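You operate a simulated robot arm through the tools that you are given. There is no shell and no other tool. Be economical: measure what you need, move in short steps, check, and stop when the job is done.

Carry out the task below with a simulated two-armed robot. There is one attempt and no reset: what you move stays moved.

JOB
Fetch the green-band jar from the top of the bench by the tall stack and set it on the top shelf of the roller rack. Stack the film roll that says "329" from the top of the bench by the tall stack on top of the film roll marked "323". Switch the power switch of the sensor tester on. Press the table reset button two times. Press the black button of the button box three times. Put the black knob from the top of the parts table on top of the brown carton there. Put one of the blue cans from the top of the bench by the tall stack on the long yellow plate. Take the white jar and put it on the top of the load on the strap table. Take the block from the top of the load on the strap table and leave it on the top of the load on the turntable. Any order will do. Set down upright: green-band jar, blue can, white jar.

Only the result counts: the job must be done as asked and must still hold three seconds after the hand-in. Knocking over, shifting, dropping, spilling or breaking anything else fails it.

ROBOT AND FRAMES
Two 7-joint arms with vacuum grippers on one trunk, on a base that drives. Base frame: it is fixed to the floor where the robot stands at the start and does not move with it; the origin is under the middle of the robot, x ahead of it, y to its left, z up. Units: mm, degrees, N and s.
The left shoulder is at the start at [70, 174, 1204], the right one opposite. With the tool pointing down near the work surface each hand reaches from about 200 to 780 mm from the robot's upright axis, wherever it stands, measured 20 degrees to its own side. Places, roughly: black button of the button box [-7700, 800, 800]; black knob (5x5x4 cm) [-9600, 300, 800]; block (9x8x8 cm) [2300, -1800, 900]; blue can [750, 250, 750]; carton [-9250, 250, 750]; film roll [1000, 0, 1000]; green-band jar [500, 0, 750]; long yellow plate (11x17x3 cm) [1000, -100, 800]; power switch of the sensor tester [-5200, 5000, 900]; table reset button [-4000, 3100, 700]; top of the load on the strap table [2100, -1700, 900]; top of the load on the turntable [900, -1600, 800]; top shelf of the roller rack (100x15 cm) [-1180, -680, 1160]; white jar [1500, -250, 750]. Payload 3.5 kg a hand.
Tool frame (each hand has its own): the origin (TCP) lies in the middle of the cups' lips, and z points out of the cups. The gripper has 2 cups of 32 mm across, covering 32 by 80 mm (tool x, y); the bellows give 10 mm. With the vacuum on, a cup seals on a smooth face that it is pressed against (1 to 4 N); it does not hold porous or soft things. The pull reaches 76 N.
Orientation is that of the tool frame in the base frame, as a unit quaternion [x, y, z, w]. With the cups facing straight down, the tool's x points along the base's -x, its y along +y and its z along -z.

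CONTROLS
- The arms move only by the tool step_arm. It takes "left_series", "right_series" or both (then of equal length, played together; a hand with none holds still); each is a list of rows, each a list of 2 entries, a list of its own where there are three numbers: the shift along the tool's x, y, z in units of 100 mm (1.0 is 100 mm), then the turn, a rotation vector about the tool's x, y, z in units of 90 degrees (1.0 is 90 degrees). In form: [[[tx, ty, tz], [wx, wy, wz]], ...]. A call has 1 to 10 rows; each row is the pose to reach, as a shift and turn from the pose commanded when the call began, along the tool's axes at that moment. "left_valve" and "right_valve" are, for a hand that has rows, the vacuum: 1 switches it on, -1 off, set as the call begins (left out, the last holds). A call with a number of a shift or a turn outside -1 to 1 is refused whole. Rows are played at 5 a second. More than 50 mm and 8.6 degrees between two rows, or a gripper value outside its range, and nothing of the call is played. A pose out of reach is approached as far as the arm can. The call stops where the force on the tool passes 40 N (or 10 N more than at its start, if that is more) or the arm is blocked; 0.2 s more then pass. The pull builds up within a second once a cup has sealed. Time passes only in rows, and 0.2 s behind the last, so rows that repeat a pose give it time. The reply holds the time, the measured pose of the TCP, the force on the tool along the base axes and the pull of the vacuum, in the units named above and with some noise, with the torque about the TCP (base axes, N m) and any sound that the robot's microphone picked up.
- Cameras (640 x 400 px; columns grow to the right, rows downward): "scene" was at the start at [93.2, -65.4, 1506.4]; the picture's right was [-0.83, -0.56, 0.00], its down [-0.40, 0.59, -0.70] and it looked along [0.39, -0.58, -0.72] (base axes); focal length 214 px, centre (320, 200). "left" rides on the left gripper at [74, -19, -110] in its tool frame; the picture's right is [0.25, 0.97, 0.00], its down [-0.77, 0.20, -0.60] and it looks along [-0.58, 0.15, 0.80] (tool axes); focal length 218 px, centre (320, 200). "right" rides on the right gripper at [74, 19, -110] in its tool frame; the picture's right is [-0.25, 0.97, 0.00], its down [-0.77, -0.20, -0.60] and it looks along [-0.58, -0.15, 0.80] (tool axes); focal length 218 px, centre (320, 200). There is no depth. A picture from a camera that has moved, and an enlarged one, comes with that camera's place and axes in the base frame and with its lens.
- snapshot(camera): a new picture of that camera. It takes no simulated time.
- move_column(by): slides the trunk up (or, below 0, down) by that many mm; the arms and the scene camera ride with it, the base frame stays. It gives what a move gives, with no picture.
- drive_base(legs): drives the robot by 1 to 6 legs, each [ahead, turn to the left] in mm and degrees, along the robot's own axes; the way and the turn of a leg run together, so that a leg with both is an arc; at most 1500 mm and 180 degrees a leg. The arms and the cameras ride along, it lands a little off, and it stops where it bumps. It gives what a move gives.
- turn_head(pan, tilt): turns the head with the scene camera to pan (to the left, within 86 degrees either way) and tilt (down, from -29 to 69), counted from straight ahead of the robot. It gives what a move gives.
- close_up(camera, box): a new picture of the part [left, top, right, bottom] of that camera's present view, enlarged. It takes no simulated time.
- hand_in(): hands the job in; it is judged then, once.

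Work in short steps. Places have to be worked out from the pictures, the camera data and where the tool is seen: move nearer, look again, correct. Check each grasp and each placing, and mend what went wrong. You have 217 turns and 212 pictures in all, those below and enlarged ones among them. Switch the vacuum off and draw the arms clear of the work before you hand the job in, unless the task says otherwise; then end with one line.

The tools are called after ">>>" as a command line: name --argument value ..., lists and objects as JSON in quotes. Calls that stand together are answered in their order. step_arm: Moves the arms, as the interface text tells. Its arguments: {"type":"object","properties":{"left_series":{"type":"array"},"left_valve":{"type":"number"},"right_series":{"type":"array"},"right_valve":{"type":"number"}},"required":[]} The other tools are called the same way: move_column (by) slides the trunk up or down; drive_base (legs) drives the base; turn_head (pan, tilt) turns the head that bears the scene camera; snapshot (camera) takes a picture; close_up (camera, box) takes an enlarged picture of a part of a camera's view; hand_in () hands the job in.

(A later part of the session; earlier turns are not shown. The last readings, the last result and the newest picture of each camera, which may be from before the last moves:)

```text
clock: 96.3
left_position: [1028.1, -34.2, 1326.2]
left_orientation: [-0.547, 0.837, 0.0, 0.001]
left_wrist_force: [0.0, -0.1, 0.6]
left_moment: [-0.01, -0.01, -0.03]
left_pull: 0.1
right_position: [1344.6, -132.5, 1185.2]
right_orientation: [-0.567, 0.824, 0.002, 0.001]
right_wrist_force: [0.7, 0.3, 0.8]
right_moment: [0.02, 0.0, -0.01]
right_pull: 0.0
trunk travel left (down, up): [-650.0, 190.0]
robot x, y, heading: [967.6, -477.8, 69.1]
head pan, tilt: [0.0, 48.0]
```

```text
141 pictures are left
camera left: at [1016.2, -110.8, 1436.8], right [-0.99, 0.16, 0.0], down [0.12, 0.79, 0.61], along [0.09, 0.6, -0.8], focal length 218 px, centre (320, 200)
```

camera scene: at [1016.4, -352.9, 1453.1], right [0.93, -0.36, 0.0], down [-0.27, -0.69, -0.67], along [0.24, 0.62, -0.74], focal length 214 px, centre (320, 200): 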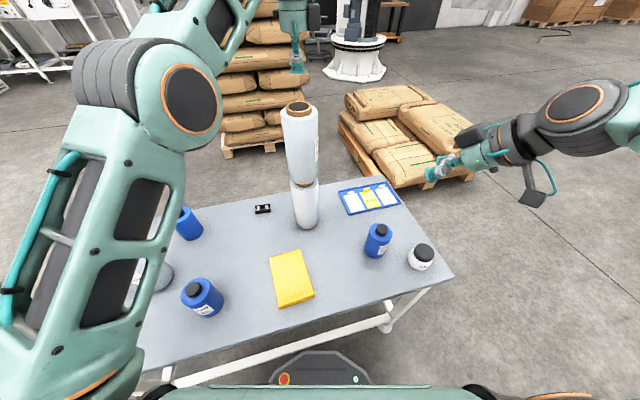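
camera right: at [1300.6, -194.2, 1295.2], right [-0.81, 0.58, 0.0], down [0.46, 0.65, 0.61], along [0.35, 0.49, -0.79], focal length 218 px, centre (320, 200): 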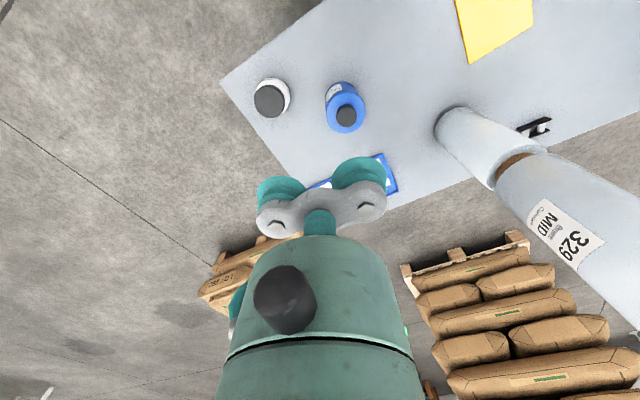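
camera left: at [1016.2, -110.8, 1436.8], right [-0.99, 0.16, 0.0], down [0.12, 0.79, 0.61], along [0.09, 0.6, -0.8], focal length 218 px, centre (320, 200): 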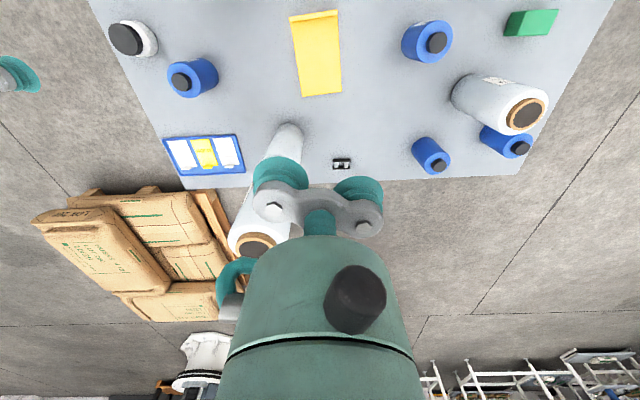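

Located: white jar ≈(1438,−169,847), left blue can cap ≈(790,−62,900), plate centre ≈(1026,−65). Turn base left 20°, shift the left hand over the left can while raising the right hand, then lower the trunk.

>>> drive_base --legs '[[0, 20]]'

>>> step_arm --left_series '[[[0.1, 0.3, 0], [0, 0, 0]], [[0.2, 0.6, 0], [0, 0, 0]], [[0.2, 0.6, 0], [0, 0, 0]]]' --right_series '[[[0.1, 0, -0.3], [0, 0, 0]], [[0.3, 0, -0.7], [0, 0, 0]], [[0.4, 0, -1.0], [0, 0, 0]]]'

>>> move_column --by -260

>>> snapshot --camera "left"

>>> snapshot --camera "scene"

```text
clock: 97.8
left_position: [876.0, -39.7, 1327.6]
left_orientation: [-0.683, 0.731, 0.001, 0.001]
left_wrist_force: [0.6, -0.7, 1.2]
left_moment: [-0.03, -0.03, 0.0]
left_pull: 0.2
right_position: [1207.4, -26.2, 1184.9]
right_orientation: [-0.701, 0.713, 0.001, 0.001]
right_wrist_force: [0.0, -0.5, 0.2]
right_moment: [-0.03, -0.04, 0.02]
right_pull: 0.0
trunk travel left (down, up): [-650.0, 190.0]
robot x, y, heading: [973.3, -474.6, 89.1]
head pan, tilt: [0.0, 48.0]
```

```text
clock: 98.6
left_position: [815.4, -44.2, 1342.0]
left_orientation: [-0.682, 0.731, 0.001, 0.0]
left_wrist_force: [-0.3, 0.5, 0.1]
left_moment: [-0.02, -0.04, -0.03]
left_pull: 0.1
left hand out of reach, approached as far as the arm can: row 1, 2, 3
right_position: [1202.1, -69.3, 1285.6]
right_orientation: [-0.701, 0.714, 0.001, 0.002]
right_wrist_force: [-0.8, -0.9, -0.9]
right_moment: [0.02, -0.01, -0.02]
right_pull: 0.2
trunk travel left (down, up): [-650.0, 190.0]
robot x, y, heading: [974.1, -472.8, 89.0]
head pan, tilt: [0.0, 48.0]
```

```text
clock: 101.3
left_position: [815.1, -45.1, 1082.1]
left_orientation: [-0.682, 0.731, 0.0, 0.0]
left_wrist_force: [-0.4, -0.2, 0.1]
left_moment: [-0.01, 0.03, 0.0]
left_pull: 0.0
right_position: [1201.8, -68.6, 1025.8]
right_orientation: [-0.699, 0.715, 0.0, 0.001]
right_wrist_force: [0.3, -0.4, 0.2]
right_moment: [0.0, 0.02, 0.02]
right_pull: 0.1
trunk travel left (down, up): [-390.0, 450.0]
robot x, y, heading: [970.9, -475.3, 88.9]
head pan, tilt: [0.0, 48.0]
```

```text
140 pictures are left
camera left: at [829.3, -121.3, 1191.6], right [-0.98, -0.19, 0.0], down [-0.15, 0.78, 0.6], along [-0.11, 0.59, -0.8], focal length 218 px, centre (320, 200)
```

left: 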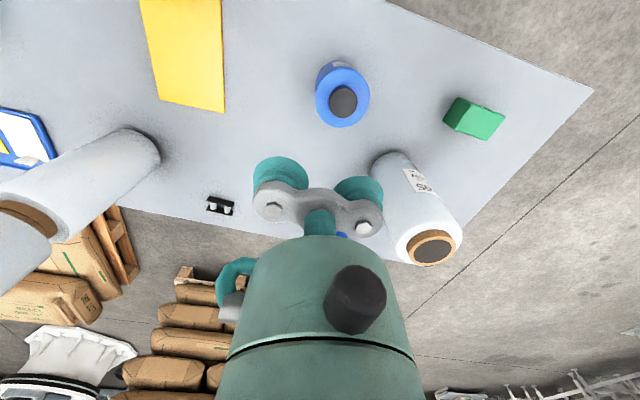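

```text
139 pictures are left
camera scene: at [971.6, -344.7, 1193.2], right [1.0, -0.02, 0.0], down [-0.01, -0.74, -0.67], along [0.01, 0.67, -0.74], focal length 214 px, centre (320, 200)
```

scene: 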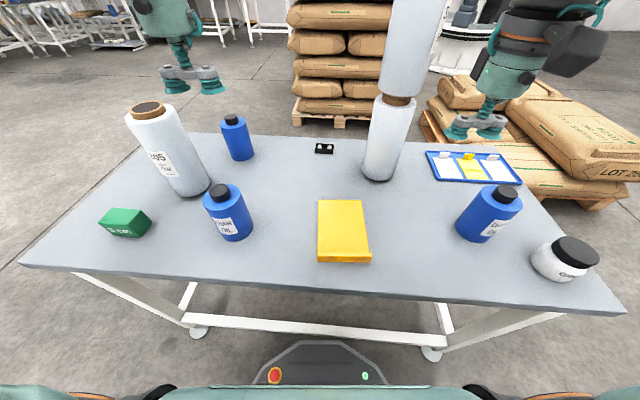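

Cap at ≈(792,−65,908). Align the +y cup and go down to just above it, then look.

>>> step_arm --left_series '[[[0.1, -0.02, 0.3], [0, 0, 0]], [[0.22, -0.02, 0.7], [0, 0, 0]], [[0.22, -0.02, 1.0], [0, 0, 0]], [[0.22, -0.02, 1.0], [0, 0, 0]]]'

>>> step_arm --left_series '[[[0, 0, 0.4], [0, 0, 0]], [[0, 0, 0.4], [0, 0, 0]]]'

>>> snapshot --camera "left"

>>> close_up --camera "scene" --box '[170, 130, 290, 250]'

```text
clock: 102.3
left_position: [804.8, -40.0, 1004.0]
left_orientation: [-0.684, 0.729, -0.013, 0.015]
left_wrist_force: [0.9, 0.2, 0.1]
left_moment: [-0.04, 0.02, 0.0]
left_pull: 0.0
left hand out of reach, approached as far as the arm can: row 1, 2, 3, 4
right_position: [1202.9, -69.3, 1025.4]
right_orientation: [-0.7, 0.714, 0.001, 0.0]
right_wrist_force: [0.7, -0.3, 0.3]
right_moment: [0.02, 0.0, -0.02]
right_pull: 0.1
trunk travel left (down, up): [-390.0, 450.0]
robot x, y, heading: [972.9, -472.7, 88.5]
head pan, tilt: [0.0, 48.0]
```

```text
clock: 102.9
left_position: [800.6, -25.9, 962.4]
left_orientation: [-0.688, 0.725, -0.016, 0.012]
left_wrist_force: [0.3, -0.5, -0.4]
left_moment: [-0.01, 0.01, -0.01]
left_pull: 0.0
left hand out of reach, approached as far as the arm can: row 1, 2
right_position: [1201.3, -69.5, 1026.3]
right_orientation: [-0.7, 0.714, 0.001, 0.002]
right_wrist_force: [-0.1, -0.7, -0.9]
right_moment: [0.02, -0.01, 0.01]
right_pull: 0.0
trunk travel left (down, up): [-390.0, 450.0]
robot x, y, heading: [972.2, -475.5, 89.0]
head pan, tilt: [0.0, 48.0]
```

```text
138 pictures are left
camera left: at [811.7, -101.2, 1072.4], right [-0.98, -0.2, -0.04], down [-0.18, 0.79, 0.59], along [-0.09, 0.58, -0.81], focal length 218 px, centre (320, 200)
```

left: 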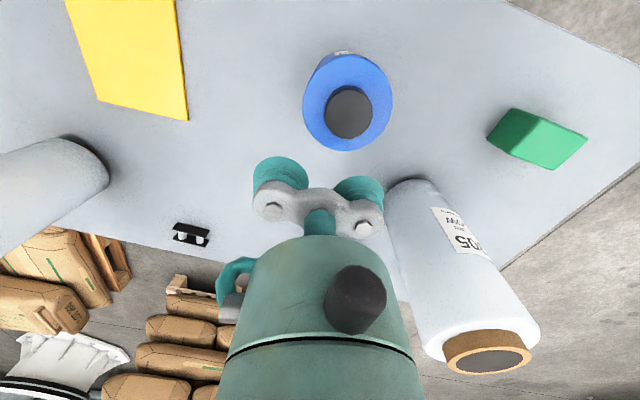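

```text
3.33 times, centred on (230, 190) of scene
camera zoom: at [971.7, -345.7, 1193.3], right [1.0, -0.02, 0.0], down [-0.01, -0.74, -0.67], along [0.01, 0.67, -0.74], focal length 715 px, centre (620, 233)
```

zoom: 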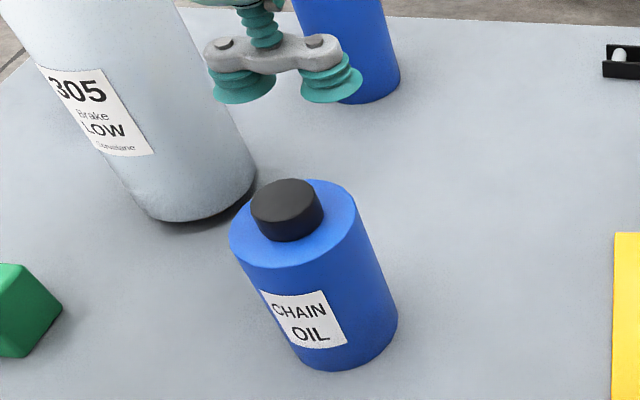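

The arm is cramped because the hand is above shoulder height; I raise the trunk 250 mm and work with the arm lower.

>>> move_column --by 250

>>> step_arm --left_series '[[[0, 0, 0.3], [0, 0, 0]], [[0, 0, 0.6], [0, 0, 0]], [[0, 0, 1.0], [0, 0, 0]], [[0, 0, 1.0], [0, 0, 0]]]'

```text
clock: 105.5
left_position: [804.1, -26.1, 1214.2]
left_orientation: [-0.684, 0.729, -0.015, 0.014]
left_wrist_force: [0.2, -0.3, -0.2]
left_moment: [0.0, -0.02, 0.0]
left_pull: 0.1
right_position: [1201.7, -68.4, 1274.9]
right_orientation: [-0.699, 0.715, 0.002, 0.001]
right_wrist_force: [-0.1, 0.0, -0.3]
right_moment: [-0.03, -0.01, 0.03]
right_pull: 0.0
trunk travel left (down, up): [-640.0, 200.0]
robot x, y, heading: [970.6, -475.2, 89.0]
head pan, tilt: [0.0, 48.0]
```

```text
clock: 106.5
left_position: [806.9, -25.8, 1114.0]
left_orientation: [-0.686, 0.727, -0.015, 0.012]
left_wrist_force: [0.0, 0.3, -1.1]
left_moment: [0.0, -0.02, 0.01]
left_pull: 0.1
right_position: [1201.4, -68.9, 1276.3]
right_orientation: [-0.7, 0.714, 0.001, 0.001]
right_wrist_force: [-0.5, -0.3, 0.2]
right_moment: [0.01, -0.02, 0.01]
right_pull: 0.0
trunk travel left (down, up): [-640.0, 200.0]
robot x, y, heading: [968.5, -473.3, 89.1]
head pan, tilt: [0.0, 48.0]
```

Reach is fine now. Correct the small tilt and position over the can.

>>> step_arm --left_series '[[[0.15, -0.05, 0.3], [-0.012, -0.001, 0]], [[0.3, -0.1, 0.6], [-0.024, -0.0015, 0]], [[0.404, -0.115, 0.95], [-0.024, -0.0015, 0]], [[0.404, -0.115, 1.0], [-0.024, -0.0015, 0]]]'

>>> close_up --camera "left" --box '[220, 40, 440, 220]'

>>> snapshot --camera "scene"

```text
clock: 107.5
left_position: [821.8, -66.9, 1017.4]
left_orientation: [-0.684, 0.73, 0.005, 0.001]
left_wrist_force: [-0.4, 0.3, 0.4]
left_moment: [0.0, 0.02, 0.04]
left_pull: 0.1
right_position: [1201.9, -69.0, 1277.2]
right_orientation: [-0.7, 0.714, 0.002, 0.002]
right_wrist_force: [-0.3, -0.3, -0.9]
right_moment: [-0.01, 0.01, 0.02]
right_pull: 0.1
trunk travel left (down, up): [-640.0, 200.0]
robot x, y, heading: [969.5, -476.5, 88.7]
head pan, tilt: [0.0, 48.0]
```

```text
2.22 times, centred on (330, 130) of left
camera zoom: at [837.4, -143.8, 1126.4], right [-0.98, -0.19, 0.0], down [-0.15, 0.78, 0.61], along [-0.12, 0.6, -0.79], focal length 485 px, centre (298, 356)
```

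zoom: 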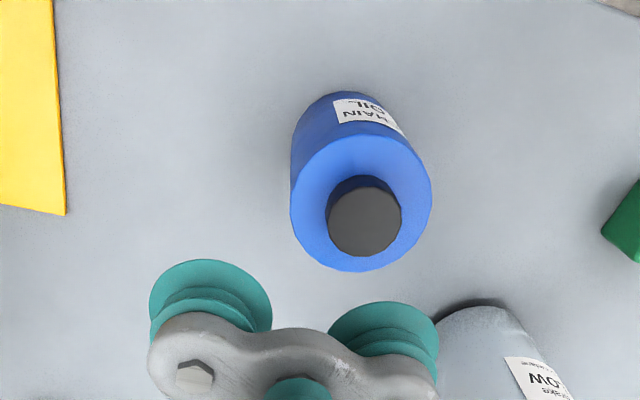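

```text
135 pictures are left
camera scene: at [971.7, -344.7, 1443.2], right [1.0, -0.02, 0.0], down [-0.01, -0.74, -0.67], along [0.01, 0.67, -0.74], focal length 214 px, centre (320, 200)
```

scene: 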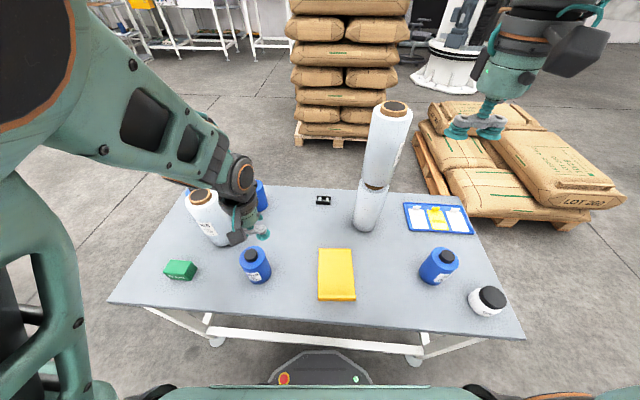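

Cap ≈(790,−63). Fine-align and descend with vacuum on.

>>> step_arm --left_series '[[[-0.01, 0.07, 0.3], [0, 0, 0]], [[-0.01, 0.07, 0.6], [0, 0, 0]], [[-0.01, 0.07, 0.9], [0, 0, 0]], [[-0.01, 0.07, 0.95], [0, 0, 0]]]' --left_valve 1

>>> close_up --camera "left" --box '[240, 60, 440, 240]'

>>> close_up --camera "scene" --box '[210, 210, 310, 300]'

```text
clock: 108.5
left_position: [803.7, -66.2, 916.4]
left_orientation: [-0.684, 0.729, 0.013, -0.01]
left_wrist_force: [-0.2, 0.3, 0.3]
left_moment: [0.0, -0.04, -0.01]
left_pull: 0.0
right_position: [1202.6, -68.4, 1276.2]
right_orientation: [-0.7, 0.714, 0.001, 0.001]
right_wrist_force: [-0.1, 0.4, 0.2]
right_moment: [-0.01, 0.0, 0.02]
right_pull: 0.1
trunk travel left (down, up): [-640.0, 200.0]
robot x, y, heading: [967.5, -476.7, 88.7]
head pan, tilt: [0.0, 48.0]
```

```text
2.22 times, centred on (340, 150) of left
camera zoom: at [822.2, -143.2, 1025.3], right [-0.98, -0.19, 0.03], down [-0.13, 0.78, 0.61], along [-0.14, 0.6, -0.79], focal length 485 px, centre (276, 311)
```

zoom: 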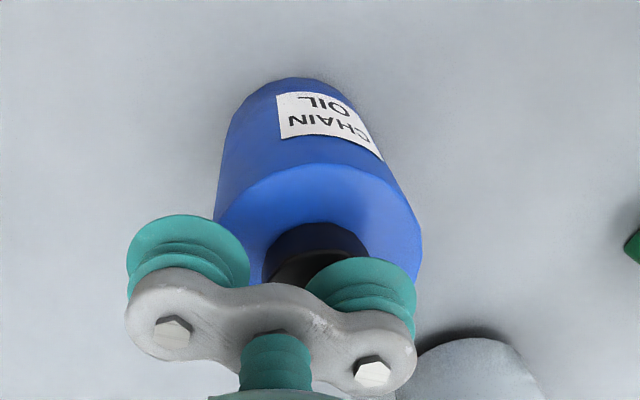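

```text
4.44 times, centred on (260, 255) of scene
camera zoom: at [971.6, -344.7, 1443.2], right [1.0, -0.02, 0.0], down [-0.01, -0.74, -0.67], along [0.01, 0.67, -0.74], focal length 953 px, centre (587, -44)
```

zoom: 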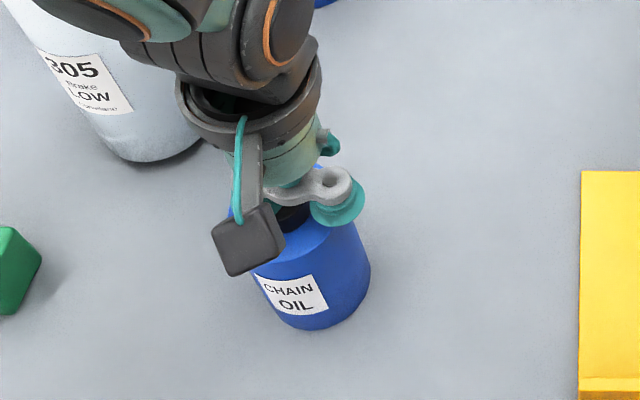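

The hand drifted 11 mm in x with a 1.9° tilt. Raise a little, correct tilt and x, and let it settle.

>>> step_arm --left_series '[[[0, -0.05, -0.15], [0.01, 0, 0]], [[0, -0.115, -0.15], [0.0205, 0.002, 0]], [[0, -0.115, -0.15], [0.0205, 0.002, 0]], [[0, -0.115, -0.15], [0.0205, 0.002, 0]], [[0, -0.115, -0.15], [0.0205, 0.002, 0]]]'

>>> close_up --camera "left" --box '[240, 60, 440, 240]'

```text
clock: 109.7
left_position: [816.9, -65.6, 928.3]
left_orientation: [-0.682, 0.731, 0.001, -0.004]
left_wrist_force: [0.5, 0.3, 0.4]
left_moment: [0.01, 0.07, -0.01]
left_pull: 0.1
right_position: [1201.7, -68.7, 1275.2]
right_orientation: [-0.7, 0.715, 0.001, 0.001]
right_wrist_force: [-0.1, 0.1, -0.2]
right_moment: [0.02, 0.0, -0.01]
right_pull: 0.1
trunk travel left (down, up): [-640.0, 200.0]
robot x, y, heading: [969.3, -475.6, 88.8]
head pan, tilt: [0.0, 48.0]
```

```text
2.22 times, centred on (340, 150) of left
camera zoom: at [832.0, -142.6, 1038.9], right [-0.98, -0.19, 0.01], down [-0.15, 0.79, 0.6], along [-0.12, 0.59, -0.8], focal length 485 px, centre (276, 311)
```

zoom: 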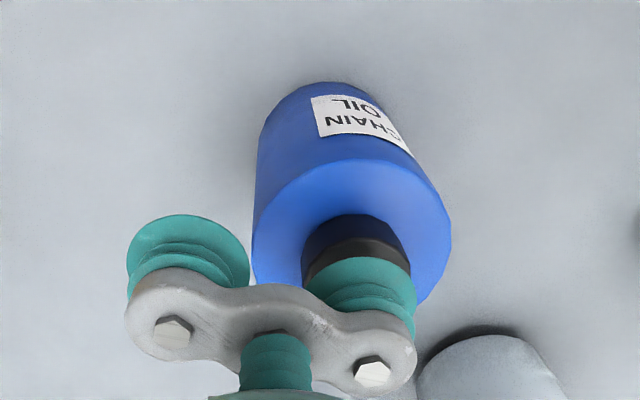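

Aligned. Final descent.

>>> step_arm --left_series '[[[0, 0, 0.1], [0, 0, 0]], [[0, 0, 0.18], [0, 0, 0]], [[0, 0, 0.22], [0, 0, 0]], [[0, 0, 0.25], [0, 0, 0]], [[0, 0, 0.25], [0, 0, 0]], [[0, 0, 0.25], [0, 0, 0]]]'

>>> close_up --camera "left" --box '[240, 60, 440, 240]'

```text
clock: 111.1
left_position: [818.6, -68.9, 907.0]
left_orientation: [-0.683, 0.731, 0.0, -0.004]
left_wrist_force: [-0.3, -0.5, 0.4]
left_moment: [0.0, -0.03, -0.02]
left_pull: 0.0
right_position: [1202.5, -68.0, 1275.5]
right_orientation: [-0.7, 0.714, 0.001, 0.001]
right_wrist_force: [0.0, 0.3, 0.6]
right_moment: [0.03, -0.03, 0.02]
right_pull: 0.1
trunk travel left (down, up): [-640.0, 200.0]
robot x, y, heading: [970.7, -474.2, 88.9]
head pan, tilt: [0.0, 48.0]
```

```text
2.22 times, centred on (340, 150) of left
camera zoom: at [832.9, -144.1, 1016.4], right [-0.98, -0.19, 0.01], down [-0.15, 0.79, 0.6], along [-0.12, 0.59, -0.8], focal length 485 px, centre (276, 311)
```

zoom: 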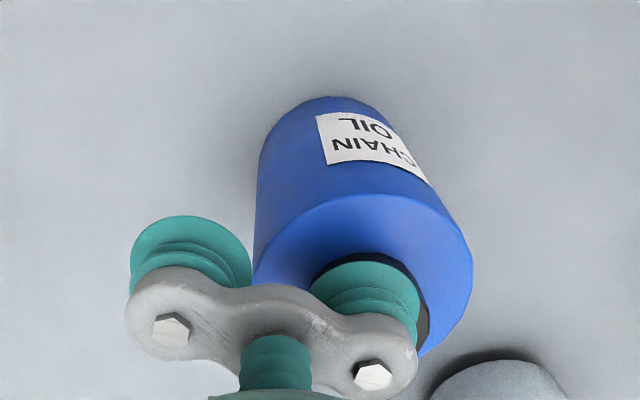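

Close but not yet touching; nudge 3 mm toward −x/+y and go lower.

>>> step_arm --left_series '[[[-0.02, 0.035, 0.0], [0, 0, 0]], [[-0.02, 0.035, 0.04], [0, 0, 0]], [[-0.02, 0.035, 0.08], [0, 0, 0]], [[-0.02, 0.035, 0.08], [0, 0, 0]], [[-0.02, 0.035, 0.08], [0, 0, 0]]]'

```text
clock: 112.3
left_position: [816.7, -67.5, 898.6]
left_orientation: [-0.682, 0.731, 0.0, -0.004]
left_wrist_force: [3.1, -0.2, 5.4]
left_moment: [-0.01, 0.07, 0.0]
left_pull: 0.1
right_position: [1201.7, -69.4, 1276.8]
right_orientation: [-0.699, 0.715, 0.002, 0.002]
right_wrist_force: [0.6, 0.4, 0.2]
right_moment: [-0.01, -0.01, 0.05]
right_pull: 0.2
trunk travel left (down, up): [-640.0, 200.0]
robot x, y, heading: [969.4, -478.8, 88.9]
head pan, tilt: [0.0, 48.0]
```

Touching but no seal. Look at the cup/cap alignment.

>>> close_up --camera "left" --box '[310, 150, 400, 220]'

>>> close_up --camera "scene" --box '[220, 220, 290, 290]'

>>> close_up --camera "right" --box '[440, 0, 640, 140]'

```text
5.71 times, centred on (355, 185) of left
camera zoom: at [831.2, -142.5, 1008.0], right [-0.98, -0.19, 0.01], down [-0.15, 0.79, 0.6], along [-0.12, 0.59, -0.8], focal length 1247 px, centre (120, 286)
```

zoom: 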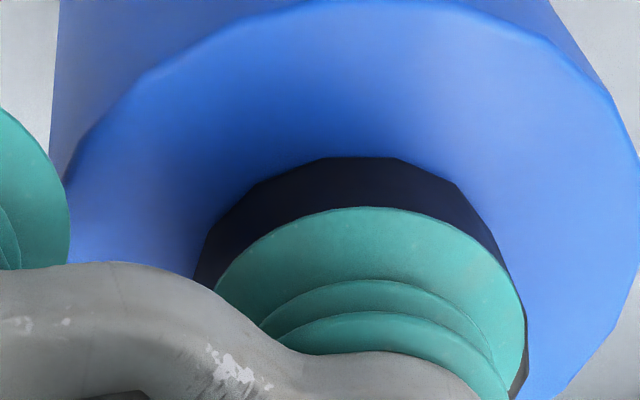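

```text
5.71 times, centred on (255, 255) of scene
camera zoom: at [972.5, -344.9, 1443.2], right [1.0, -0.02, 0.0], down [-0.02, -0.74, -0.67], along [0.01, 0.67, -0.74], focal length 1226 px, centre (691, -114)
```

zoom: 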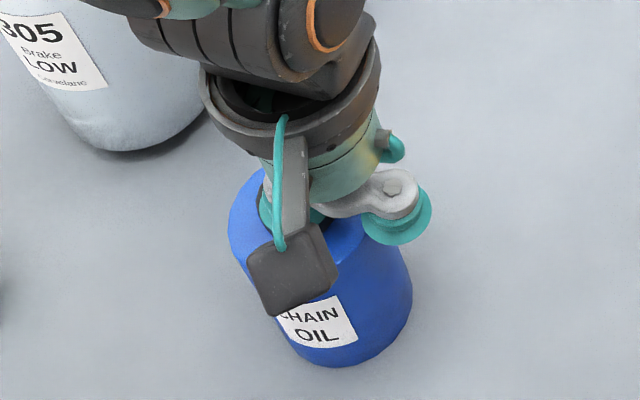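

```text
2.86 times, centred on (540, 70) of right
camera zoom: at [1182.7, -142.6, 1386.4], right [-0.96, 0.27, 0.0], down [0.22, 0.76, 0.61], along [0.16, 0.58, -0.79], focal length 624 px, centre (-309, 571)
```

zoom: 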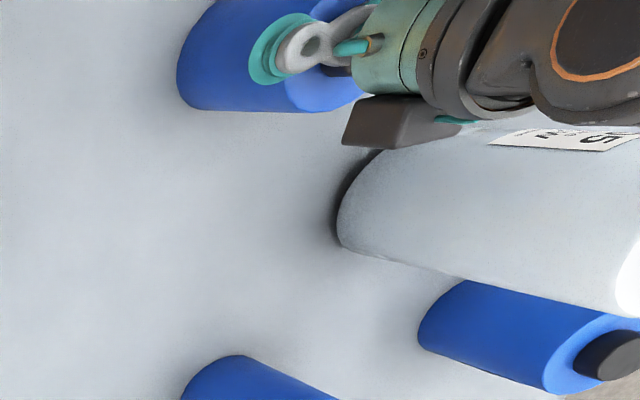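

The cup sits ~7 mm short (toward −y) of the cap centre. Lift slightly, shift, and press again.

>>> step_arm --left_series '[[[0, 0, -0.12], [0, 0, 0]], [[-0.065, 0.035, -0.12], [0, 0, 0]], [[-0.065, 0.035, -0.06], [0, 0, 0]], [[-0.065, 0.035, 0.0], [0, 0, 0]], [[-0.065, 0.035, 0.02], [0, 0, 0]], [[-0.065, 0.035, 0.02], [0, 0, 0]], [[-0.065, 0.035, 0.02], [0, 0, 0]]]'

>>> close_up --camera "left" --box '[310, 150, 400, 220]'

```text
clock: 113.9
left_position: [813.4, -61.9, 897.8]
left_orientation: [-0.682, 0.731, 0.002, -0.003]
left_wrist_force: [5.1, -8.2, 28.7]
left_moment: [0.39, 1.16, 0.12]
left_pull: 37.8
right_position: [1203.8, -72.2, 1278.0]
right_orientation: [-0.7, 0.714, 0.002, 0.002]
right_wrist_force: [0.0, -0.2, 0.1]
right_moment: [-0.01, -0.01, 0.04]
right_pull: 0.1
trunk travel left (down, up): [-640.0, 200.0]
robot x, y, heading: [972.5, -472.8, 88.9]
head pan, tilt: [0.0, 48.0]
```

```text
5.71 times, centred on (355, 185) of left
camera zoom: at [828.1, -138.0, 1006.8], right [-0.98, -0.19, 0.01], down [-0.15, 0.78, 0.6], along [-0.12, 0.59, -0.8], focal length 1247 px, centre (120, 286)
```

zoom: 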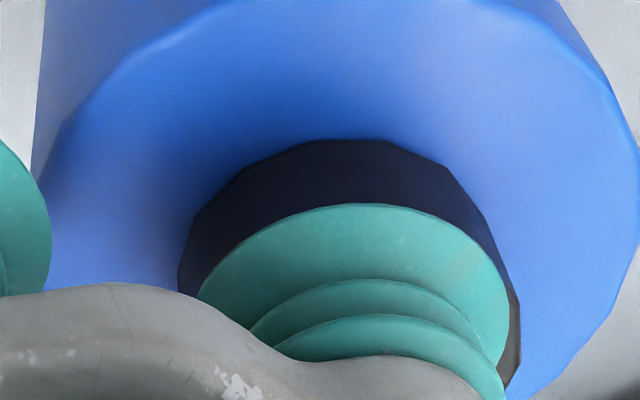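

Sealed (38 N). Lift 100 mm and turn the base 30° right to bring the can over the plate.

>>> step_arm --left_series '[[[0, 0, -0.1], [0, 0, 0]], [[0, 0, -0.4], [0, 0, 0]], [[0, 0, -0.8], [0, 0, 0]], [[0, 0, -1.0], [0, 0, 0]]]'

>>> drive_base --legs '[[0, -30]]'

>>> snapshot --camera "left"

>>> snapshot --camera "scene"

>>> snapshot --camera "right"

```text
clock: 114.9
left_position: [812.5, -59.6, 997.3]
left_orientation: [-0.683, 0.73, 0.0, -0.004]
left_wrist_force: [0.4, -0.5, -3.4]
left_moment: [0.14, 0.79, 0.09]
left_pull: 38.3
right_position: [1201.4, -68.2, 1276.0]
right_orientation: [-0.701, 0.713, 0.001, 0.002]
right_wrist_force: [-0.2, 0.2, 1.2]
right_moment: [0.0, 0.0, 0.01]
right_pull: 0.1
trunk travel left (down, up): [-640.0, 200.0]
robot x, y, heading: [969.8, -477.4, 88.7]
head pan, tilt: [0.0, 48.0]
```

```text
clock: 116.8
left_position: [1043.1, -36.9, 995.1]
left_orientation: [-0.469, 0.883, 0.001, -0.003]
left_wrist_force: [0.3, 0.9, -4.0]
left_moment: [0.46, 0.62, 0.09]
left_pull: 37.7
right_position: [1374.5, -239.4, 1275.6]
right_orientation: [-0.49, 0.871, 0.001, 0.002]
right_wrist_force: [-0.1, -0.1, 0.4]
right_moment: [0.02, 0.01, 0.01]
right_pull: 0.1
trunk travel left (down, up): [-640.0, 200.0]
robot x, y, heading: [971.7, -476.4, 58.7]
head pan, tilt: [0.0, 48.0]
```

```text
126 pictures are left
camera left: at [1018.1, -110.2, 1106.2], right [-0.94, 0.33, 0.01], down [0.27, 0.75, 0.6], along [0.2, 0.57, -0.8], focal length 218 px, centre (320, 200)
```

left: 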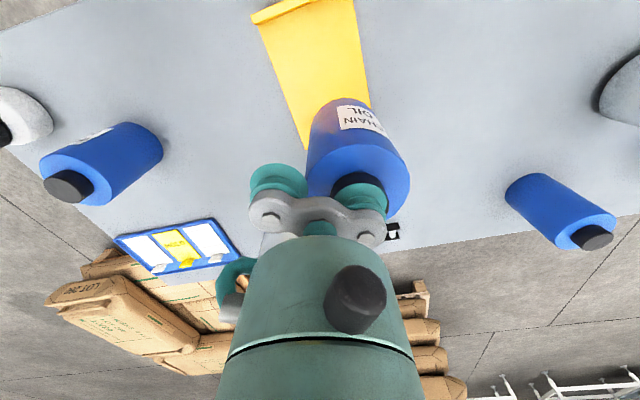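

```text
125 pictures are left
camera scene: at [1036.0, -363.0, 1443.1], right [0.85, -0.52, 0.0], down [-0.39, -0.64, -0.67], along [0.35, 0.57, -0.74], focal length 214 px, centre (320, 200)
```

scene: 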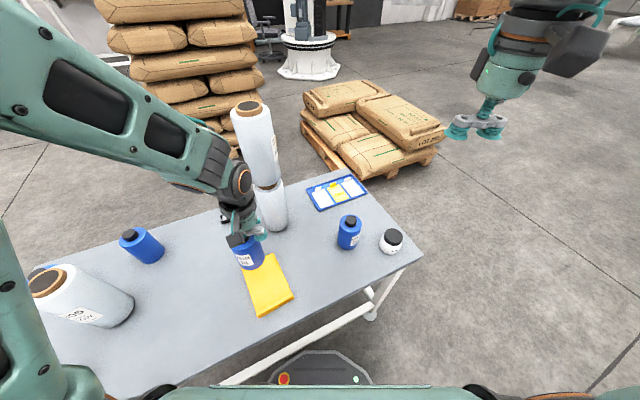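

```text
124 pictures are left
camera right: at [1320.6, -292.7, 1386.4], right [-0.69, 0.72, 0.0], down [0.57, 0.55, 0.61], along [0.44, 0.42, -0.79], focal length 218 px, centre (320, 200)
```

right: 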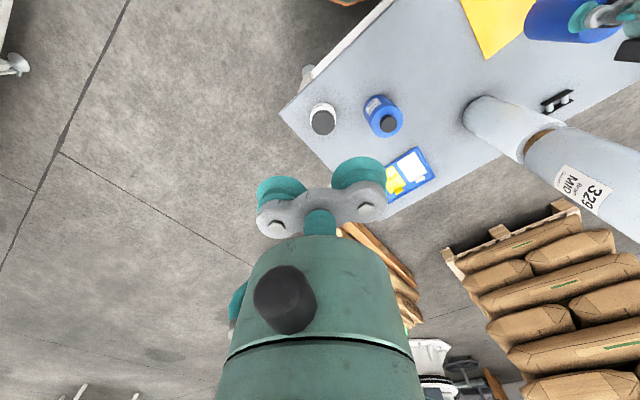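

Plate spans x≈975–1085, y≈−150…18 (lip at −y end). Shift the can (+7,−31) and lower 60 mm.

>>> step_arm --left_series '[[[0.1, -0.12, 0], [0, 0, 0]], [[0.217, -0.231, 0.2], [0, 0, 0]], [[0.217, -0.231, 0.45], [0, 0, 0]], [[0.217, -0.231, 0.6], [0, 0, 0]], [[0.217, -0.231, 0.6], [0, 0, 0]]]'

>>> snapshot --camera "left"

>>> close_up --camera "scene" --box '[210, 200, 330, 330]'

```text
clock: 118.0
left_position: [1050.4, -69.5, 936.3]
left_orientation: [-0.469, 0.883, 0.002, -0.004]
left_wrist_force: [0.7, 0.2, -3.9]
left_moment: [0.47, 0.63, 0.09]
left_pull: 37.0
right_position: [1375.7, -241.2, 1276.1]
right_orientation: [-0.49, 0.872, 0.001, 0.002]
right_wrist_force: [0.2, -0.1, -0.1]
right_moment: [0.01, 0.0, -0.03]
right_pull: 0.0
trunk travel left (down, up): [-640.0, 200.0]
robot x, y, heading: [968.1, -474.0, 58.6]
head pan, tilt: [0.0, 48.0]
```

```text
123 pictures are left
camera left: at [1025.1, -142.2, 1046.9], right [-0.94, 0.33, 0.01], down [0.27, 0.75, 0.6], along [0.2, 0.57, -0.8], focal length 218 px, centre (320, 200)
```

left: 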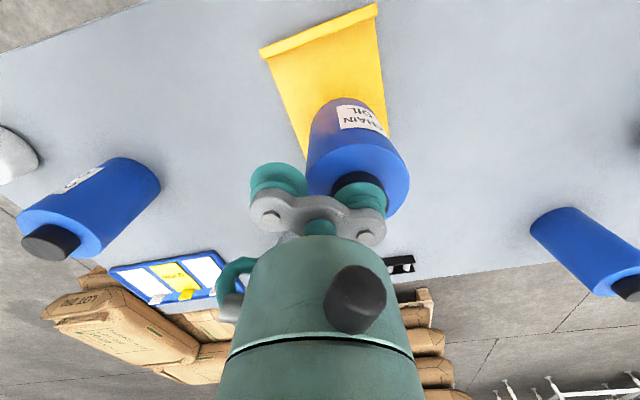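

```text
3.08 times, centred on (270, 265) of scene
camera zoom: at [1036.2, -363.5, 1443.2], right [0.85, -0.52, 0.0], down [-0.39, -0.63, -0.67], along [0.35, 0.57, -0.74], focal length 660 px, centre (474, 0)
```

zoom: 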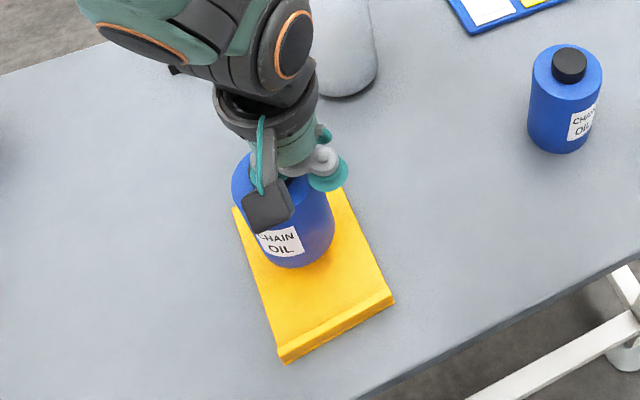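

The can is over the plate's middle. Lower to contact.

>>> step_arm --left_series '[[[0, 0, 0.15], [0, 0, 0]], [[0, 0, 0.25], [0, 0, 0]], [[0, 0, 0.28], [0, 0, 0]], [[0, 0, 0.28], [0, 0, 0]]]'

>>> step_arm --left_series '[[[0, 0, 0.03], [0, 0, 0]], [[0, 0, 0.05], [0, 0, 0]], [[0, 0, 0.05], [0, 0, 0]]]'

>>> close_up --camera "scene" --box '[210, 200, 330, 330]'

```text
clock: 119.0
left_position: [1050.5, -68.6, 908.2]
left_orientation: [-0.469, 0.883, 0.001, -0.003]
left_wrist_force: [0.6, 0.6, -4.3]
left_moment: [0.49, 0.6, 0.12]
left_pull: 37.4
right_position: [1375.2, -239.9, 1274.9]
right_orientation: [-0.49, 0.871, 0.001, 0.002]
right_wrist_force: [-0.4, 0.3, 0.7]
right_moment: [0.02, 0.02, 0.01]
right_pull: 0.1
trunk travel left (down, up): [-640.0, 200.0]
robot x, y, heading: [970.6, -475.1, 58.5]
head pan, tilt: [0.0, 48.0]
```

```text
clock: 119.8
left_position: [1047.6, -70.5, 905.0]
left_orientation: [-0.47, 0.883, 0.002, -0.001]
left_wrist_force: [-4.6, -3.2, 30.7]
left_moment: [1.01, 0.68, 0.18]
left_pull: 37.9
right_position: [1373.9, -244.0, 1276.2]
right_orientation: [-0.49, 0.872, 0.002, 0.004]
right_wrist_force: [-0.8, -0.3, -0.5]
right_moment: [0.02, 0.03, -0.01]
right_pull: 0.0
trunk travel left (down, up): [-640.0, 200.0]
robot x, y, heading: [968.6, -472.3, 58.6]
head pan, tilt: [0.0, 48.0]
```

```text
3.08 times, centred on (270, 265) of scene
camera zoom: at [1035.0, -367.2, 1443.8], right [0.85, -0.52, 0.0], down [-0.39, -0.63, -0.67], along [0.35, 0.57, -0.74], focal length 660 px, centre (474, 0)
```

zoom: 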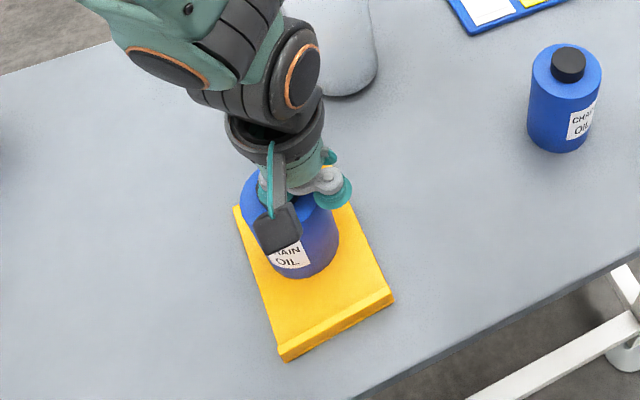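

It rests on the plate. Release and lift away.

>>> step_arm --left_series '[[[0, 0, -0.03], [0, 0, 0]], [[0, 0, -0.03], [0, 0, 0]], [[0, 0, -0.03], [0, 0, 0]], [[0, 0, -0.03], [0, 0, 0]], [[0, 0, -0.03], [0, 0, 0]], [[0, 0, -0.08], [0, 0, 0]], [[0, 0, -0.3], [0, 0, 0]], [[0, 0, -0.7], [0, 0, 0]], [[0, 0, -1.0], [0, 0, 0]]]' --left_valve -1

>>> step_arm --left_series '[[[0.1, 0, -0.4], [0, 0, 0]], [[0.2, 0, -0.8], [0, 0, 0]], [[0.2, 0, -1.0], [0, 0, 0]]]'

>>> snapshot --camera "scene"

```text
clock: 121.8
left_position: [1049.8, -68.8, 1006.2]
left_orientation: [-0.469, 0.883, 0.001, -0.003]
left_wrist_force: [-0.1, -0.2, 0.0]
left_moment: [0.01, 0.01, 0.03]
left_pull: 0.0
right_position: [1374.0, -240.0, 1275.2]
right_orientation: [-0.491, 0.871, 0.001, 0.002]
right_wrist_force: [0.6, 0.2, 0.0]
right_moment: [0.0, 0.03, 0.01]
right_pull: 0.2
trunk travel left (down, up): [-640.0, 200.0]
robot x, y, heading: [972.0, -476.0, 58.8]
head pan, tilt: [0.0, 48.0]
```

```text
clock: 122.5
left_position: [1039.7, -83.7, 1103.7]
left_orientation: [-0.469, 0.883, 0.002, -0.004]
left_wrist_force: [0.2, 0.6, -0.2]
left_moment: [0.01, 0.02, 0.04]
left_pull: 0.1
right_position: [1375.5, -238.4, 1275.0]
right_orientation: [-0.49, 0.871, -0.001, 0.0]
right_wrist_force: [-0.5, 0.4, -0.4]
right_moment: [0.01, -0.01, 0.02]
right_pull: 0.1
trunk travel left (down, up): [-640.0, 200.0]
robot x, y, heading: [968.7, -474.2, 58.8]
head pan, tilt: [0.0, 48.0]
```

```text
120 pictures are left
camera scene: at [1036.5, -362.3, 1443.0], right [0.85, -0.52, 0.0], down [-0.39, -0.64, -0.67], along [0.35, 0.57, -0.74], focal length 214 px, centre (320, 200)
```

scene: 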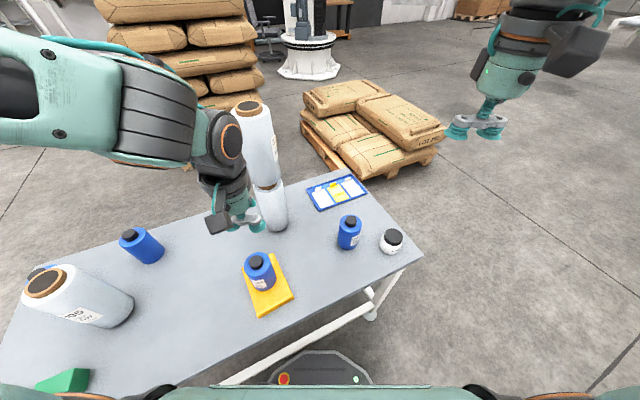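

Can is standing on the plate. Next the white jar with the right hand: move over ≈(1437,−172) and down in stages.

>>> step_arm --right_series '[[[-0.25, 0.01, 0.3], [0, 0, 0]], [[-0.5, 0.02, 0.55], [0, 0, 0]], [[-0.75, 0.04, 0.8], [0, 0, 0]], [[-0.877, 0.046, 1.0], [0, 0, 0]]]'

>>> step_arm --right_series '[[[0, 0, 0.4], [0, 0, 0]], [[0, 0, 0.8], [0, 0, 0]], [[0, 0, 1.0], [0, 0, 0]]]'

>>> step_arm --right_series '[[[0, 0, 0.4], [0, 0, 0]], [[0, 0, 0.8], [0, 0, 0]], [[0, 0, 1.0], [0, 0, 0]], [[0, 0, 1.0], [0, 0, 0]]]'

>>> snapshot --camera "right"

>>> close_up --camera "scene" --box '[340, 190, 440, 290]'

```text
clock: 123.5
left_position: [1040.3, -83.8, 1104.1]
left_orientation: [-0.468, 0.883, 0.001, -0.003]
left_wrist_force: [0.0, 0.8, 0.0]
left_moment: [0.0, 0.0, -0.01]
left_pull: 0.1
right_position: [1419.2, -161.0, 1174.7]
right_orientation: [-0.491, 0.871, 0.0, 0.001]
right_wrist_force: [0.3, 0.5, 0.0]
right_moment: [0.03, 0.01, 0.01]
right_pull: 0.0
trunk travel left (down, up): [-640.0, 200.0]
robot x, y, heading: [972.5, -472.7, 58.7]
head pan, tilt: [0.0, 48.0]
```

```text
clock: 124.3
left_position: [1039.7, -85.4, 1105.5]
left_orientation: [-0.469, 0.883, 0.0, -0.004]
left_wrist_force: [0.6, 0.6, 0.7]
left_moment: [0.02, 0.0, -0.01]
left_pull: 0.1
right_position: [1419.5, -163.7, 1075.8]
right_orientation: [-0.49, 0.872, 0.001, 0.001]
right_wrist_force: [-0.6, 0.3, -0.4]
right_moment: [0.0, -0.03, 0.0]
right_pull: 0.0
trunk travel left (down, up): [-640.0, 200.0]
robot x, y, heading: [971.2, -474.3, 58.6]
head pan, tilt: [0.0, 48.0]
```

```text
clock: 125.3
left_position: [1039.8, -85.1, 1105.3]
left_orientation: [-0.469, 0.883, 0.001, -0.004]
left_wrist_force: [0.2, 0.8, 0.2]
left_moment: [-0.03, -0.01, -0.02]
left_pull: 0.0
right_position: [1416.3, -161.4, 975.9]
right_orientation: [-0.49, 0.872, 0.002, 0.001]
right_wrist_force: [-0.5, -0.1, -0.1]
right_moment: [0.03, -0.04, -0.03]
right_pull: 0.1
trunk travel left (down, up): [-640.0, 200.0]
robot x, y, heading: [969.4, -475.1, 58.8]
head pan, tilt: [0.0, 48.0]
```

```text
119 pictures are left
camera right: at [1362.1, -214.4, 1085.6], right [-0.69, 0.72, 0.0], down [0.57, 0.55, 0.61], along [0.44, 0.42, -0.79], focal length 218 px, centre (320, 200)
```

right: 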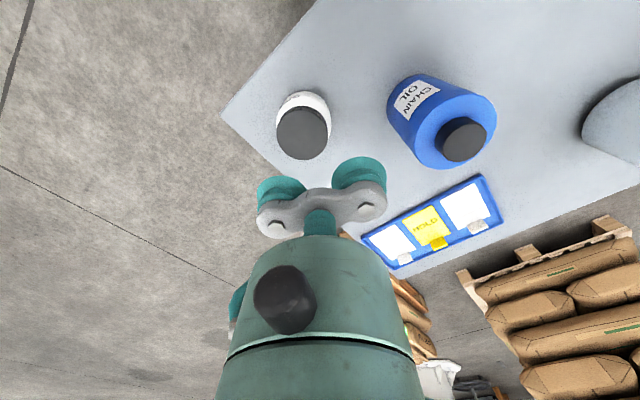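

```text
4.00 times, centred on (390, 240) of scene
camera zoom: at [1036.0, -363.6, 1443.2], right [0.85, -0.52, 0.0], down [-0.39, -0.63, -0.67], along [0.35, 0.57, -0.74], focal length 858 px, centre (40, 40)
```

zoom: 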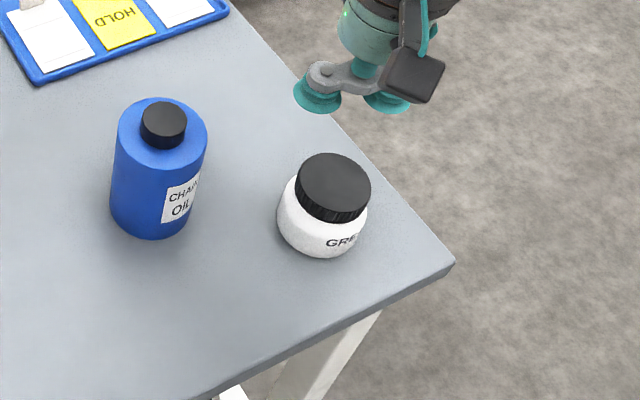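

Lid ≈(1439,−168). Fine-align and descend with vacuum.

>>> step_arm --right_series '[[[-0.06, 0.014, 0.4], [0, 0, 0]], [[-0.06, 0.014, 0.8], [0, 0, 0]], [[-0.06, 0.014, 1.0], [0, 0, 0]], [[-0.06, 0.014, 1.0], [0, 0, 0]]]' --right_valve 1

>>> step_arm --right_series '[[[0, 0, 0.15], [0, 0, 0]], [[0, 0, 0.23], [0, 0, 0]], [[0, 0, 0.29], [0, 0, 0]], [[0, 0, 0.32], [0, 0, 0]], [[0, 0, 0.32], [0, 0, 0]], [[0, 0, 0.32], [0, 0, 0]]]'

>>> snapshot --camera "right"

```text
clock: 126.3
left_position: [1041.0, -85.6, 1103.7]
left_orientation: [-0.469, 0.883, 0.002, -0.004]
left_wrist_force: [-0.2, 0.6, 0.0]
left_moment: [0.0, 0.0, 0.02]
left_pull: 0.1
right_position: [1417.2, -153.5, 878.3]
right_orientation: [-0.49, 0.872, 0.001, 0.001]
right_wrist_force: [0.2, 0.1, 0.1]
right_moment: [0.0, 0.05, -0.04]
right_pull: 0.1
trunk travel left (down, up): [-640.0, 200.0]
robot x, y, heading: [971.3, -473.0, 59.0]
head pan, tilt: [0.0, 48.0]
```

```text
clock: 127.8
left_position: [1038.8, -84.9, 1105.9]
left_orientation: [-0.47, 0.883, 0.001, -0.003]
left_wrist_force: [0.3, -0.4, -0.7]
left_moment: [0.01, -0.02, 0.01]
left_pull: 0.0
right_position: [1417.3, -156.3, 847.9]
right_orientation: [-0.49, 0.872, 0.001, 0.003]
right_wrist_force: [-1.7, 3.8, 24.1]
right_moment: [-0.66, -0.9, 0.03]
right_pull: 38.0
trunk travel left (down, up): [-640.0, 200.0]
robot x, y, heading: [970.9, -475.4, 58.6]
head pan, tilt: [0.0, 48.0]
```

```text
117 pictures are left
camera right: at [1362.8, -209.0, 957.8], right [-0.7, 0.72, 0.0], down [0.57, 0.55, 0.61], along [0.44, 0.42, -0.79], focal length 218 px, centre (320, 200)
```

right: 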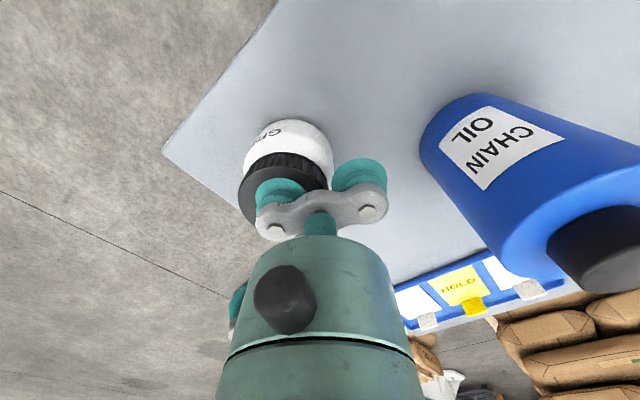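

White jar sealed. Lift it, raise the trunk, back into the aisle and turn to look at the strap table side.

>>> step_arm --right_series '[[[0, 0, -0.2], [0, 0, 0]], [[0, 0, -0.6], [0, 0, 0]], [[0, 0, -1.0], [0, 0, 0]]]'

>>> step_arm --right_series '[[[0, 0, -0.4], [0, 0, 0]], [[0, 0, -0.8], [0, 0, 0]], [[0, 0, -1.0], [0, 0, 0]]]'

>>> move_column --by 150

>>> drive_base --legs '[[-250, 0], [0, -70]]'

>>> turn_head --pan -35 --tilt 35

>>> snapshot --camera "scene"

```text
clock: 128.6
left_position: [1039.2, -84.4, 1104.1]
left_orientation: [-0.469, 0.883, 0.001, -0.003]
left_wrist_force: [0.0, -0.7, 1.0]
left_moment: [-0.01, -0.04, 0.04]
left_pull: 0.0
right_position: [1417.4, -156.3, 943.0]
right_orientation: [-0.49, 0.872, 0.0, 0.001]
right_wrist_force: [0.4, 0.2, -2.1]
right_moment: [-0.43, -0.68, -0.03]
right_pull: 37.8
trunk travel left (down, up): [-640.0, 200.0]
robot x, y, heading: [968.8, -473.4, 58.8]
head pan, tilt: [0.0, 48.0]
```

```text
clock: 129.3
left_position: [1040.2, -85.0, 1104.7]
left_orientation: [-0.469, 0.883, 0.001, -0.003]
left_wrist_force: [1.2, 0.3, 0.6]
left_moment: [-0.01, 0.02, 0.0]
left_pull: 0.1
right_position: [1418.7, -156.7, 1046.1]
right_orientation: [-0.489, 0.872, 0.001, 0.002]
right_wrist_force: [-0.1, 0.8, -2.3]
right_moment: [-0.37, -0.66, 0.02]
right_pull: 37.6
trunk travel left (down, up): [-640.0, 200.0]
robot x, y, heading: [975.9, -475.8, 58.3]
head pan, tilt: [0.0, 48.0]
```

```text
clock: 131.1
left_position: [1041.5, -84.9, 1254.1]
left_orientation: [-0.469, 0.883, 0.001, -0.004]
left_wrist_force: [-0.3, -0.9, 0.4]
left_moment: [0.02, -0.03, 0.01]
left_pull: 0.1
right_position: [1419.1, -155.9, 1193.5]
right_orientation: [-0.491, 0.871, 0.001, 0.002]
right_wrist_force: [0.0, -0.1, -3.0]
right_moment: [-0.41, -0.68, 0.0]
right_pull: 38.3
trunk travel left (down, up): [-790.0, 50.0]
robot x, y, heading: [971.4, -474.4, 58.8]
head pan, tilt: [0.0, 48.0]
```

```text
clock: 135.9
left_position: [1236.9, -615.4, 1254.4]
left_orientation: [0.124, 0.992, 0.003, -0.002]
left_wrist_force: [0.4, 0.8, -0.6]
left_moment: [-0.02, 0.0, -0.02]
left_pull: 0.0
right_position: [1296.6, -995.8, 1193.2]
right_orientation: [0.102, 0.995, 0.0, 0.002]
right_wrist_force: [0.5, 0.9, -3.5]
right_moment: [-0.76, 0.14, 0.02]
right_pull: 37.8
trunk travel left (down, up): [-790.0, 50.0]
robot x, y, heading: [845.6, -683.4, -11.7]
head pan, tilt: [0.0, 48.0]
```

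```text
clock: 136.9
left_position: [1237.9, -615.0, 1253.6]
left_orientation: [0.125, 0.992, 0.004, -0.002]
left_wrist_force: [-0.1, 0.9, -0.1]
left_moment: [0.03, 0.0, 0.04]
left_pull: 0.0
right_position: [1296.3, -995.5, 1194.1]
right_orientation: [0.102, 0.995, -0.001, 0.002]
right_wrist_force: [0.0, 0.5, -4.6]
right_moment: [-0.79, 0.18, -0.01]
right_pull: 37.4
trunk travel left (down, up): [-790.0, 50.0]
robot x, y, heading: [847.1, -681.9, -11.3]
head pan, tilt: [-35.0, 35.0]
```

```text
116 pictures are left
camera scene: at [953.5, -753.9, 1612.1], right [-0.73, -0.69, 0.0], down [-0.39, 0.42, -0.82], along [0.56, -0.59, -0.57], focal length 214 px, centre (320, 200)
```

scene: 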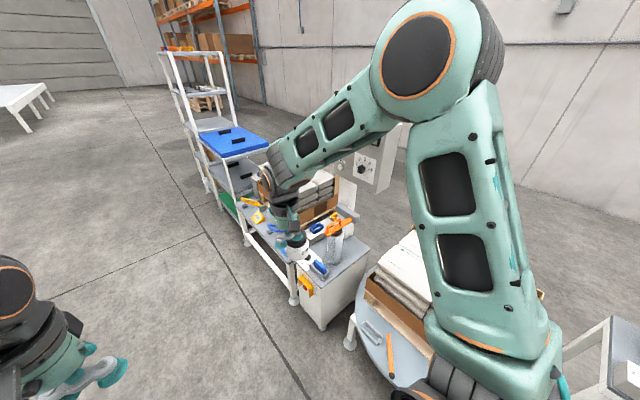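

The strap table with bags and a block lies beyond the machine. Drive along the aisle to ≈(1950,−800) and turn to face −y.

>>> drive_base --legs '[[0, 5.5], [1110, 0], [0, -70]]'

>>> turn_head --pan 0 --tilt 40

>>> snapshot --camera "scene"

>>> snapshot --camera "left"

```text
clock: 146.2
left_position: [2200.0, -1130.0, 1254.2]
left_orientation: [0.632, 0.775, 0.003, -0.001]
left_wrist_force: [0.1, 0.4, 0.4]
left_moment: [0.04, -0.02, 0.03]
left_pull: 0.0
right_position: [1882.4, -1350.7, 1194.6]
right_orientation: [0.614, 0.789, -0.002, 0.001]
right_wrist_force: [0.7, 0.7, -2.6]
right_moment: [-0.18, 0.8, -0.01]
right_pull: 37.1
trunk travel left (down, up): [-790.0, 50.0]
robot x, y, heading: [1972.1, -805.0, -75.8]
head pan, tilt: [-35.0, 35.0]
```

```text
clock: 147.2
left_position: [2198.7, -1131.5, 1255.1]
left_orientation: [0.633, 0.775, 0.004, 0.0]
left_wrist_force: [-0.4, 0.2, 0.0]
left_moment: [0.02, 0.01, -0.01]
left_pull: 0.1
right_position: [1883.1, -1350.0, 1194.7]
right_orientation: [0.614, 0.789, -0.002, 0.001]
right_wrist_force: [-0.4, -0.3, -3.6]
right_moment: [-0.2, 0.82, 0.03]
right_pull: 37.8
trunk travel left (down, up): [-790.0, 50.0]
robot x, y, heading: [1968.8, -807.3, -75.8]
head pan, tilt: [0.0, 40.0]
```

```text
115 pictures are left
camera scene: at [1999.5, -936.6, 1604.6], right [-0.97, -0.24, 0.0], down [-0.16, 0.62, -0.77], along [0.19, -0.74, -0.64], focal length 214 px, centre (320, 200)
```

scene: 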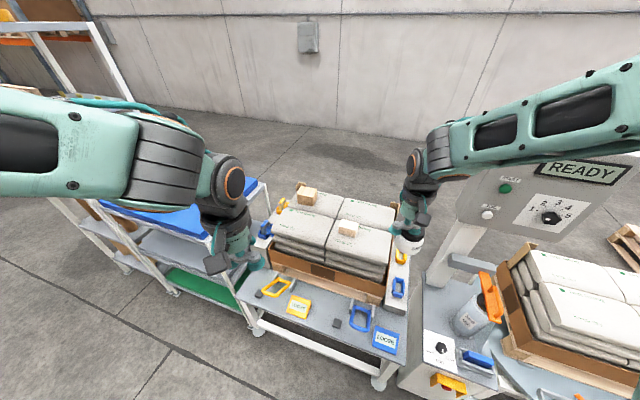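

```text
114 pictures are left
camera left: at [2164.8, -1064.7, 1364.1], right [0.9, 0.44, 0.01], down [0.35, -0.72, 0.6], along [0.27, -0.54, -0.8], focal length 218 px, centre (320, 200)
```

left: 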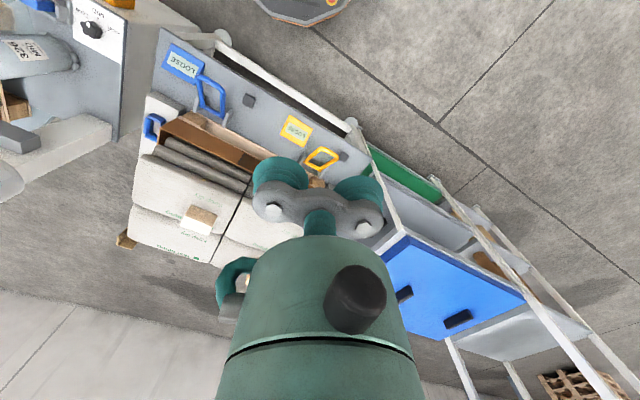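

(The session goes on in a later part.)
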